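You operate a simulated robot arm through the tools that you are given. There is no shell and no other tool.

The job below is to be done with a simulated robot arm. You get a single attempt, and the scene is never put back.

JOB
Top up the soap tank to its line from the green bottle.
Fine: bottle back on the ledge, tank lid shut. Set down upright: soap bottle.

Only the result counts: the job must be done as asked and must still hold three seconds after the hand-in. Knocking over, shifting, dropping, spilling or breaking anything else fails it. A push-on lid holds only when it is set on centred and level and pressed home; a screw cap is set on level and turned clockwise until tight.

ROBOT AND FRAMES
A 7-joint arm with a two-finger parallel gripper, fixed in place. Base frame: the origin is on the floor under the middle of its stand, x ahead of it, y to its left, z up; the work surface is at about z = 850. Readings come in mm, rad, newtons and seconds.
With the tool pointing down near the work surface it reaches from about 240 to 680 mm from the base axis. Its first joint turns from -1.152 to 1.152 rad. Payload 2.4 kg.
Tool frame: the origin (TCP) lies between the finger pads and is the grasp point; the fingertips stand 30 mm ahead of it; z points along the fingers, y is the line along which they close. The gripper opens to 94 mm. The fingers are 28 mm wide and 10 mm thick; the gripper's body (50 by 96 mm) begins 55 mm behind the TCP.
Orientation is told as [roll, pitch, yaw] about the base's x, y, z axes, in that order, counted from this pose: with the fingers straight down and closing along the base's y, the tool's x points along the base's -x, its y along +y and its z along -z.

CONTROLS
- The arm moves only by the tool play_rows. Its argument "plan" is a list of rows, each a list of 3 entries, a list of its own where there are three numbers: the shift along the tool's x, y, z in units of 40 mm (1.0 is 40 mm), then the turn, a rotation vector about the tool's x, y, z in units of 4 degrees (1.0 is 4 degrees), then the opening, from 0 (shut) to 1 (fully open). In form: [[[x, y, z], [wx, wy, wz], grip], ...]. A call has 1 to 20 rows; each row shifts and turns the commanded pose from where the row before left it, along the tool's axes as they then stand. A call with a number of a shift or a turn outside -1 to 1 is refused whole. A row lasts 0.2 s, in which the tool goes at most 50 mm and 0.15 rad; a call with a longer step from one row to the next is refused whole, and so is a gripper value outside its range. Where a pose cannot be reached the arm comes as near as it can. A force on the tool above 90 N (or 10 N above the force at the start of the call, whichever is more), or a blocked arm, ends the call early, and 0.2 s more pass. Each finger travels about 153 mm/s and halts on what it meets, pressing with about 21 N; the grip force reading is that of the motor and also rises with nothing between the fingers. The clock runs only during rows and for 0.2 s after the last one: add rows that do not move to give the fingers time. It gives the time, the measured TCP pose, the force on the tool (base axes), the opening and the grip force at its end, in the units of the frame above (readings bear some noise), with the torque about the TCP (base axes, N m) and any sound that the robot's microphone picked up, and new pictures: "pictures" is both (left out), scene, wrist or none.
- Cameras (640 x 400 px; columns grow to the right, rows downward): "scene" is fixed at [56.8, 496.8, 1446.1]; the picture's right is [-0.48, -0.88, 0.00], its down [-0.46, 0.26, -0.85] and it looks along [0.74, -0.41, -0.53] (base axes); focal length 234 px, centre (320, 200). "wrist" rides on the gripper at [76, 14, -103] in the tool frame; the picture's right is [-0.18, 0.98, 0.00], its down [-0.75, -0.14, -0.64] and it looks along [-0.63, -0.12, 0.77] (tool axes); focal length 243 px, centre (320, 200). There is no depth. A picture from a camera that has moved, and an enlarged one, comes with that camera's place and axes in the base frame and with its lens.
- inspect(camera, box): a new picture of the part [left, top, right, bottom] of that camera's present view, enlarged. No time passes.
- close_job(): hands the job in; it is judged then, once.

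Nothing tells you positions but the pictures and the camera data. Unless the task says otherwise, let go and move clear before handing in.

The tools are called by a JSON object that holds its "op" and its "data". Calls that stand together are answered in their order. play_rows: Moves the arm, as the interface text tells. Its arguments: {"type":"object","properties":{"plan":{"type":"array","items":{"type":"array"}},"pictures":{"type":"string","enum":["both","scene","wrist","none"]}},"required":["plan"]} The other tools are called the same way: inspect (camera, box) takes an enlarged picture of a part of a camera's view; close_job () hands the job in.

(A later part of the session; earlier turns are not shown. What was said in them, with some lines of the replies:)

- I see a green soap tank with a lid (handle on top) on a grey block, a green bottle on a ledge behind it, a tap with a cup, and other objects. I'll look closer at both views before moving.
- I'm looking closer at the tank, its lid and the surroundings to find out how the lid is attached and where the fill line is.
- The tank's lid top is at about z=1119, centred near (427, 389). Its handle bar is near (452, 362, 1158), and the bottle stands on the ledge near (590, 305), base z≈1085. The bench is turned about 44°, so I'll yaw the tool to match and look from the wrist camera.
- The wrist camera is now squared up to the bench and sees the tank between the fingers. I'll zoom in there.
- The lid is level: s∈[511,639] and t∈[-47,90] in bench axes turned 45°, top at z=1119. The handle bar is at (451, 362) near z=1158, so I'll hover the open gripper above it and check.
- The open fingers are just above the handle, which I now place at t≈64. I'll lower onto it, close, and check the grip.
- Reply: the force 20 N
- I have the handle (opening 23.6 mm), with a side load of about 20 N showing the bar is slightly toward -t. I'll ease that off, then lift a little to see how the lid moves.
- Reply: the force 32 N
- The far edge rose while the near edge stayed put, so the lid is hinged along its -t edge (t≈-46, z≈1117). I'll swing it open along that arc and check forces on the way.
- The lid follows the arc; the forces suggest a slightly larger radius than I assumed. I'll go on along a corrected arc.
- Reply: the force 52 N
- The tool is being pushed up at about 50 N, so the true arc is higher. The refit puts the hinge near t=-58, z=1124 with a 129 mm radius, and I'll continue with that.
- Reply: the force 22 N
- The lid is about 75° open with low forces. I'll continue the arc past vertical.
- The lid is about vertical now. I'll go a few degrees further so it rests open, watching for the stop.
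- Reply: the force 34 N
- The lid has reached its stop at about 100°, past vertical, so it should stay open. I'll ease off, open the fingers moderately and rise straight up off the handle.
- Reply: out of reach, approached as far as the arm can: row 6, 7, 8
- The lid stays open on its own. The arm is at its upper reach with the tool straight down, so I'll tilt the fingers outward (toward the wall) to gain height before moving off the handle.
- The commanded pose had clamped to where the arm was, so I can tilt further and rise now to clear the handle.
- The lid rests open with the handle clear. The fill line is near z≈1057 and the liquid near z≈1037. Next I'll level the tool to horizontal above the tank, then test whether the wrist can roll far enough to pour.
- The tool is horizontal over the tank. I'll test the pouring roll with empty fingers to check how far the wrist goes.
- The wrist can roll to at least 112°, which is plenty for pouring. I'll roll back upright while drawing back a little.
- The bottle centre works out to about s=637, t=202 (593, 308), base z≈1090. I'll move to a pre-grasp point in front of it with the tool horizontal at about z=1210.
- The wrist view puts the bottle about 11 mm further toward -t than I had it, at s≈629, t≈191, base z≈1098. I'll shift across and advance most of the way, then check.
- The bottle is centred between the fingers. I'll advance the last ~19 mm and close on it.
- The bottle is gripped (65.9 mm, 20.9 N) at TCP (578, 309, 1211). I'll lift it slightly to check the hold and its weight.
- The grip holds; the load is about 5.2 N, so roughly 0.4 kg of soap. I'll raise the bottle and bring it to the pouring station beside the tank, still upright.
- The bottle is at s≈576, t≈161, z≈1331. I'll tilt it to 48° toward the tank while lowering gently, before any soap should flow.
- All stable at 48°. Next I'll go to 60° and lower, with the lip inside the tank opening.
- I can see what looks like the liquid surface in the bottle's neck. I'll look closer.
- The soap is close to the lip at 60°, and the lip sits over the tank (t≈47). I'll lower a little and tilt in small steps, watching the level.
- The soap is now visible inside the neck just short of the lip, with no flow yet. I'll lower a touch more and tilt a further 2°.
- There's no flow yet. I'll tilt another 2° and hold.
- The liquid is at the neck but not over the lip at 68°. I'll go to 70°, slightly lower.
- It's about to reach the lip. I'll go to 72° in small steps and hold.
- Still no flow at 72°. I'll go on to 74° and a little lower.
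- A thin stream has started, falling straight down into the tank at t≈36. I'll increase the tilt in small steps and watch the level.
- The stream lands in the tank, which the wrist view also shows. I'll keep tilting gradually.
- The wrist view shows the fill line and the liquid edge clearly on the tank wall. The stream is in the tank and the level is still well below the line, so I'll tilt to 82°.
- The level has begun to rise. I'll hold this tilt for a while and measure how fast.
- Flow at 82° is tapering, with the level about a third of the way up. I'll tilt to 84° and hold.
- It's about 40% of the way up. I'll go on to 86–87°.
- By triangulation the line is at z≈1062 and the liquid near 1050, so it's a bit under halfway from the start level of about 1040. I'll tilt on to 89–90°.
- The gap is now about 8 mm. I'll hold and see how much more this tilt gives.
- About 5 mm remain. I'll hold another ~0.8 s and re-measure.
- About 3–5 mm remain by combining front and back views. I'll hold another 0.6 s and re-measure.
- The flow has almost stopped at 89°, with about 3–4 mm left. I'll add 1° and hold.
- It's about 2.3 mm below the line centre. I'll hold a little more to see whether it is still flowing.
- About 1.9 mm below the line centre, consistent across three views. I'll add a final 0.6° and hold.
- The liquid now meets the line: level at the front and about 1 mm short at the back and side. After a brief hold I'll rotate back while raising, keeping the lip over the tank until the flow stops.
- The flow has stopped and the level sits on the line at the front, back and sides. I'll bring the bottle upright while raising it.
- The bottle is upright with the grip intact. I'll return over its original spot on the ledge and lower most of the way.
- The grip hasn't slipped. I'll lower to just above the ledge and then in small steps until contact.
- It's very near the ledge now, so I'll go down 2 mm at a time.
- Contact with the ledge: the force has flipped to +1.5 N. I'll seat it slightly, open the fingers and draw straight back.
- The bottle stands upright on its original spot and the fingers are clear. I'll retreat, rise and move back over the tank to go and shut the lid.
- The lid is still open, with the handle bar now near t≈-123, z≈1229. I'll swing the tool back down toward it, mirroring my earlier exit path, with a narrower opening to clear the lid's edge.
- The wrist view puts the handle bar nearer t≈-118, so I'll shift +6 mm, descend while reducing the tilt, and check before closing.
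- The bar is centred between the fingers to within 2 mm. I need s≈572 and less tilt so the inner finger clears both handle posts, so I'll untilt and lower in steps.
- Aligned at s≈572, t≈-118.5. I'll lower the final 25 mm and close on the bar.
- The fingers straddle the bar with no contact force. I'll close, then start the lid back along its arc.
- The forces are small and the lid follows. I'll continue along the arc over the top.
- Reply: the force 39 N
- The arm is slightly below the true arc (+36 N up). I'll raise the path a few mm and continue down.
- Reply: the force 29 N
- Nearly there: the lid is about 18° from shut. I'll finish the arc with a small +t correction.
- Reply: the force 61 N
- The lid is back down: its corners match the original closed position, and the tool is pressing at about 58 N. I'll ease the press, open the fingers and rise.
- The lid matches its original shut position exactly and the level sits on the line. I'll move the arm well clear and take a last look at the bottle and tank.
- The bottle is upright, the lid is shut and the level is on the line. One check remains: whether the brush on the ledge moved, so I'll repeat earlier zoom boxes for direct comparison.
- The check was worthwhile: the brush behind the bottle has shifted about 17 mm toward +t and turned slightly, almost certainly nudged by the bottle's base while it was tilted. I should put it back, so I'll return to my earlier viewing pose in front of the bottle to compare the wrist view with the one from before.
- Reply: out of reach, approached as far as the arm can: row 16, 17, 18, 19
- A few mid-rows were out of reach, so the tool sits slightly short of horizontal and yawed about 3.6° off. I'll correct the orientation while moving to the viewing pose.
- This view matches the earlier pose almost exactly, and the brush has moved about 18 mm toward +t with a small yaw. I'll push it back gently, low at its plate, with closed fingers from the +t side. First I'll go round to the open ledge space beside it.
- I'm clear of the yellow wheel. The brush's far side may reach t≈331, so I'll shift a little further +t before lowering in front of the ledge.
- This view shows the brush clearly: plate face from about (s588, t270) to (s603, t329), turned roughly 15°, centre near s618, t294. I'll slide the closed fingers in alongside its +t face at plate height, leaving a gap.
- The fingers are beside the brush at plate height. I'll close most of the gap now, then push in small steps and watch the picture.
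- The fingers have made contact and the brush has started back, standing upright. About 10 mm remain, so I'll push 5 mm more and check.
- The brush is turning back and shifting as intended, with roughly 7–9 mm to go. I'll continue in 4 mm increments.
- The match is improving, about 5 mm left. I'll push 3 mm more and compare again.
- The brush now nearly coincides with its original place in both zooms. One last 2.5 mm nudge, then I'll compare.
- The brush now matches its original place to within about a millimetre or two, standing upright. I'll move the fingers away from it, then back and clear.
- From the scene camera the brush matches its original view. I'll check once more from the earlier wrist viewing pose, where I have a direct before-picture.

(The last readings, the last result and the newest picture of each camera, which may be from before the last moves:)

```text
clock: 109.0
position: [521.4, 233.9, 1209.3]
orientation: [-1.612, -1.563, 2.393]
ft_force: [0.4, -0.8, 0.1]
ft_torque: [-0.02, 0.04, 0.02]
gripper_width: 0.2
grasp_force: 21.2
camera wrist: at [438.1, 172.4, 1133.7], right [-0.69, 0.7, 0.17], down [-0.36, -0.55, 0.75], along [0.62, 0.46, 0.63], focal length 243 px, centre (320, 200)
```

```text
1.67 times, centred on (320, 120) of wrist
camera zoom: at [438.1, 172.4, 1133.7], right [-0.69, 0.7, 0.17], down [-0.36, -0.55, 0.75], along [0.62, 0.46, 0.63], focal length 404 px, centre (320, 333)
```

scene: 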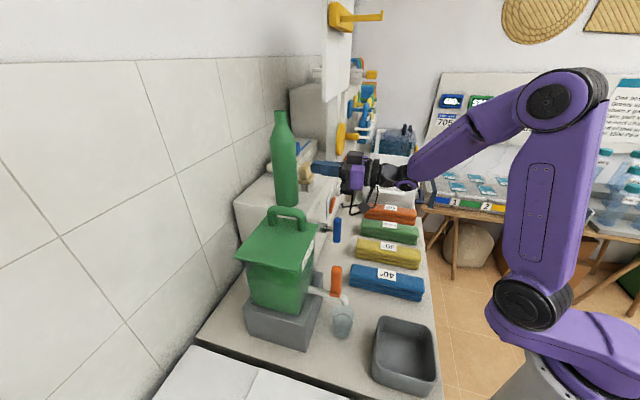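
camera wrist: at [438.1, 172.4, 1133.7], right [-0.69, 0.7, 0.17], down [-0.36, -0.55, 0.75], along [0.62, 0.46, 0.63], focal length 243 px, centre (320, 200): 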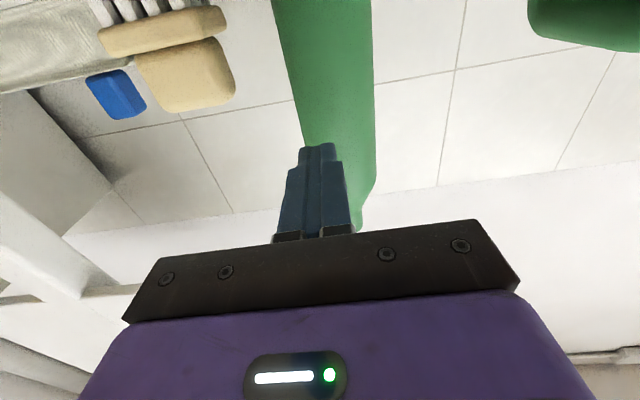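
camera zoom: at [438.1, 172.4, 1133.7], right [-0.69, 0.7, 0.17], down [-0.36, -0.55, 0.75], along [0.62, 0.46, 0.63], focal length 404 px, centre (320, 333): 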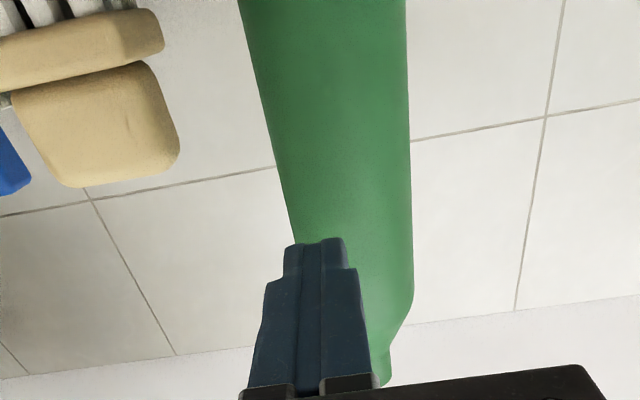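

The wrist view now matches the before-picture to within a couple of pixels, so the brush is back where it was. I'll withdraw to a clear position and do a final check of everything.

{"op": "play_rows", "data": {"plan": [[[0, 0, -0.9], [0, 0, 0], 0], [[-0.7, 0, -0.7], [0, 0, 0], 0.2], [[-0.8, 0, 0], [0, 0, 0], 0.2], [[-0.8, 0, 0], [0, 0, 0], 0.2], [[0, 0, 0], [0, 0, 0], 0.2], [[0, 0, 0], [0, 0, 0], 0.2]]}}

{"op": "inspect", "data": {"camera": "scene", "box": [220, 80, 380, 240]}}

{"op": "inspect", "data": {"camera": "scene", "box": [200, 180, 440, 400]}}

{"op": "inspect", "data": {"camera": "scene", "box": [230, 240, 330, 320]}}

{"op": "inspect", "data": {"camera": "scene", "box": [225, 200, 345, 275]}}

```text
clock: 110.4
position: [476.4, 191.2, 1302.6]
orientation: [-1.605, -1.563, 2.387]
ft_force: [0.4, 0.4, 0.0]
ft_torque: [0.0, -0.01, 0.0]
gripper_width: 18.8
grasp_force: 0.0
camera wrist: at [392.5, 130.5, 1226.2], right [-0.69, 0.7, 0.17], down [-0.36, -0.55, 0.75], along [0.62, 0.46, 0.63], focal length 243 px, centre (320, 200)
```

scene: 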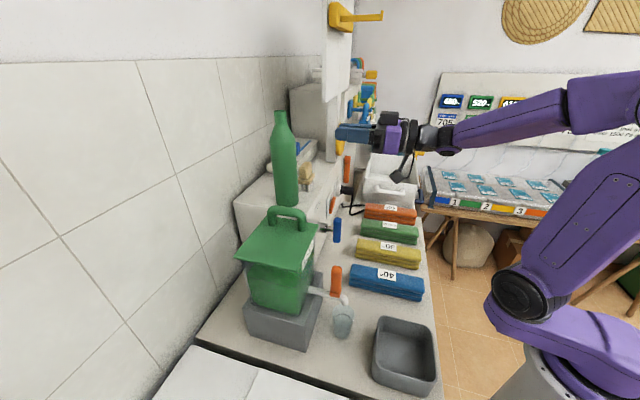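
wrist: 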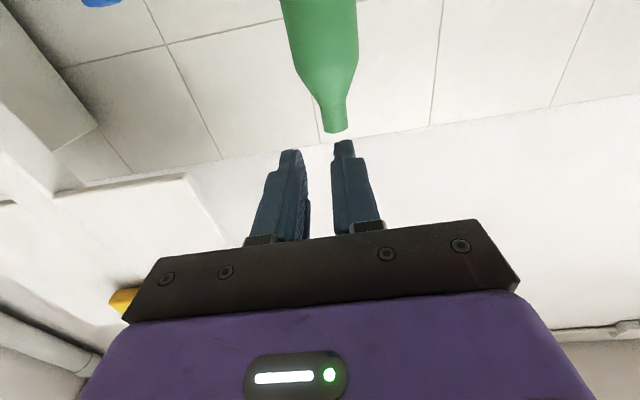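

```text
2.50 times, centred on (300, 160) of scene
camera zoom: at [56.8, 496.8, 1446.1], right [-0.48, -0.88, 0.0], down [-0.46, 0.26, -0.85], along [0.74, -0.41, -0.53], focal length 586 px, centre (370, 300)
```

zoom: 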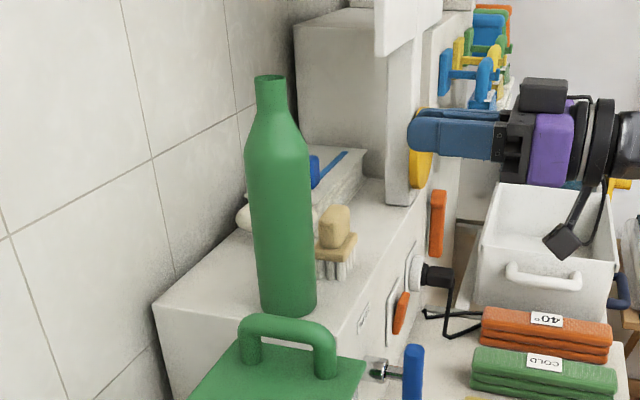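

```text
1.82 times, centred on (320, 290) of scene
camera zoom: at [56.8, 496.8, 1446.1], right [-0.48, -0.88, 0.0], down [-0.46, 0.26, -0.85], along [0.74, -0.41, -0.53], focal length 426 px, centre (320, 36)
```

zoom: 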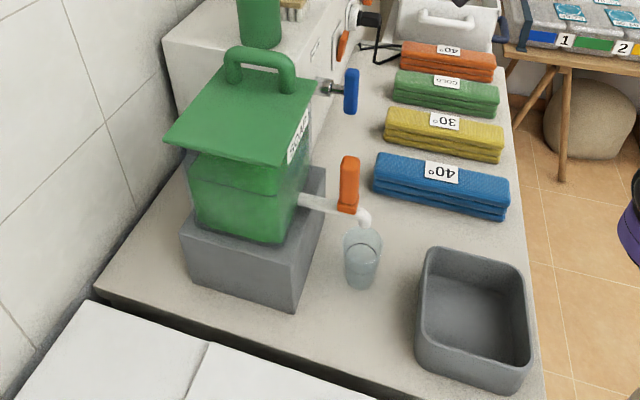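

```text
5.00 times, centred on (280, 280) of scene
camera zoom: at [56.8, 496.8, 1446.1], right [-0.48, -0.88, 0.0], down [-0.46, 0.26, -0.85], along [0.74, -0.41, -0.53], focal length 1172 px, centre (520, -200)
```

zoom: 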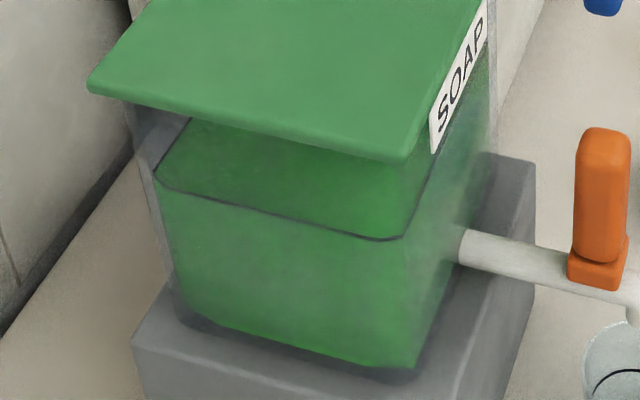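

```text
5.33 times, centred on (285, 238) of scene
camera zoom: at [56.8, 496.8, 1446.1], right [-0.48, -0.88, 0.0], down [-0.46, 0.26, -0.85], along [0.74, -0.41, -0.53], focal length 1250 px, centre (507, 0)
```

zoom: 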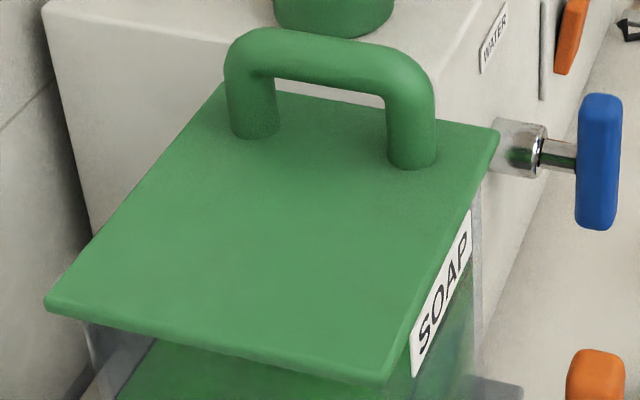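

The tank is filled to its line and the lid is fully shut. The green bottle stands upright on the ledge in its original spot, and the brush is back in place to within a couple of millimetres. I see no spills, and the gripper is empty and clear, so I'm handing in the job.

{"op": "close_job", "data": {}}

```text
The job is handed in.
```

The soap tank is topped up to its line, the lid is shut, and the green bottle is back upright on its original spot on the ledge. I handed the job in but have not seen a verdict.

- **Level:** the soap meets the line at the front, back and sides, to about 1 mm by the camera views.
- **Lid:** it is hinged, and it now sits exactly where it did at the start. I guided it closed rather than dropping it.
- **Brush:** while I was pouring, the bottle's base pushed the brush on the ledge about 17 mm and turned it slightly. I pushed it back with closed fingers. It stands upright and matches its earlier position to within a couple of millimetres in both cameras. Since shifting other items counts as a failure, this is the one thing that could count against the result.

I saw no spills, and nothing else looked out of place.
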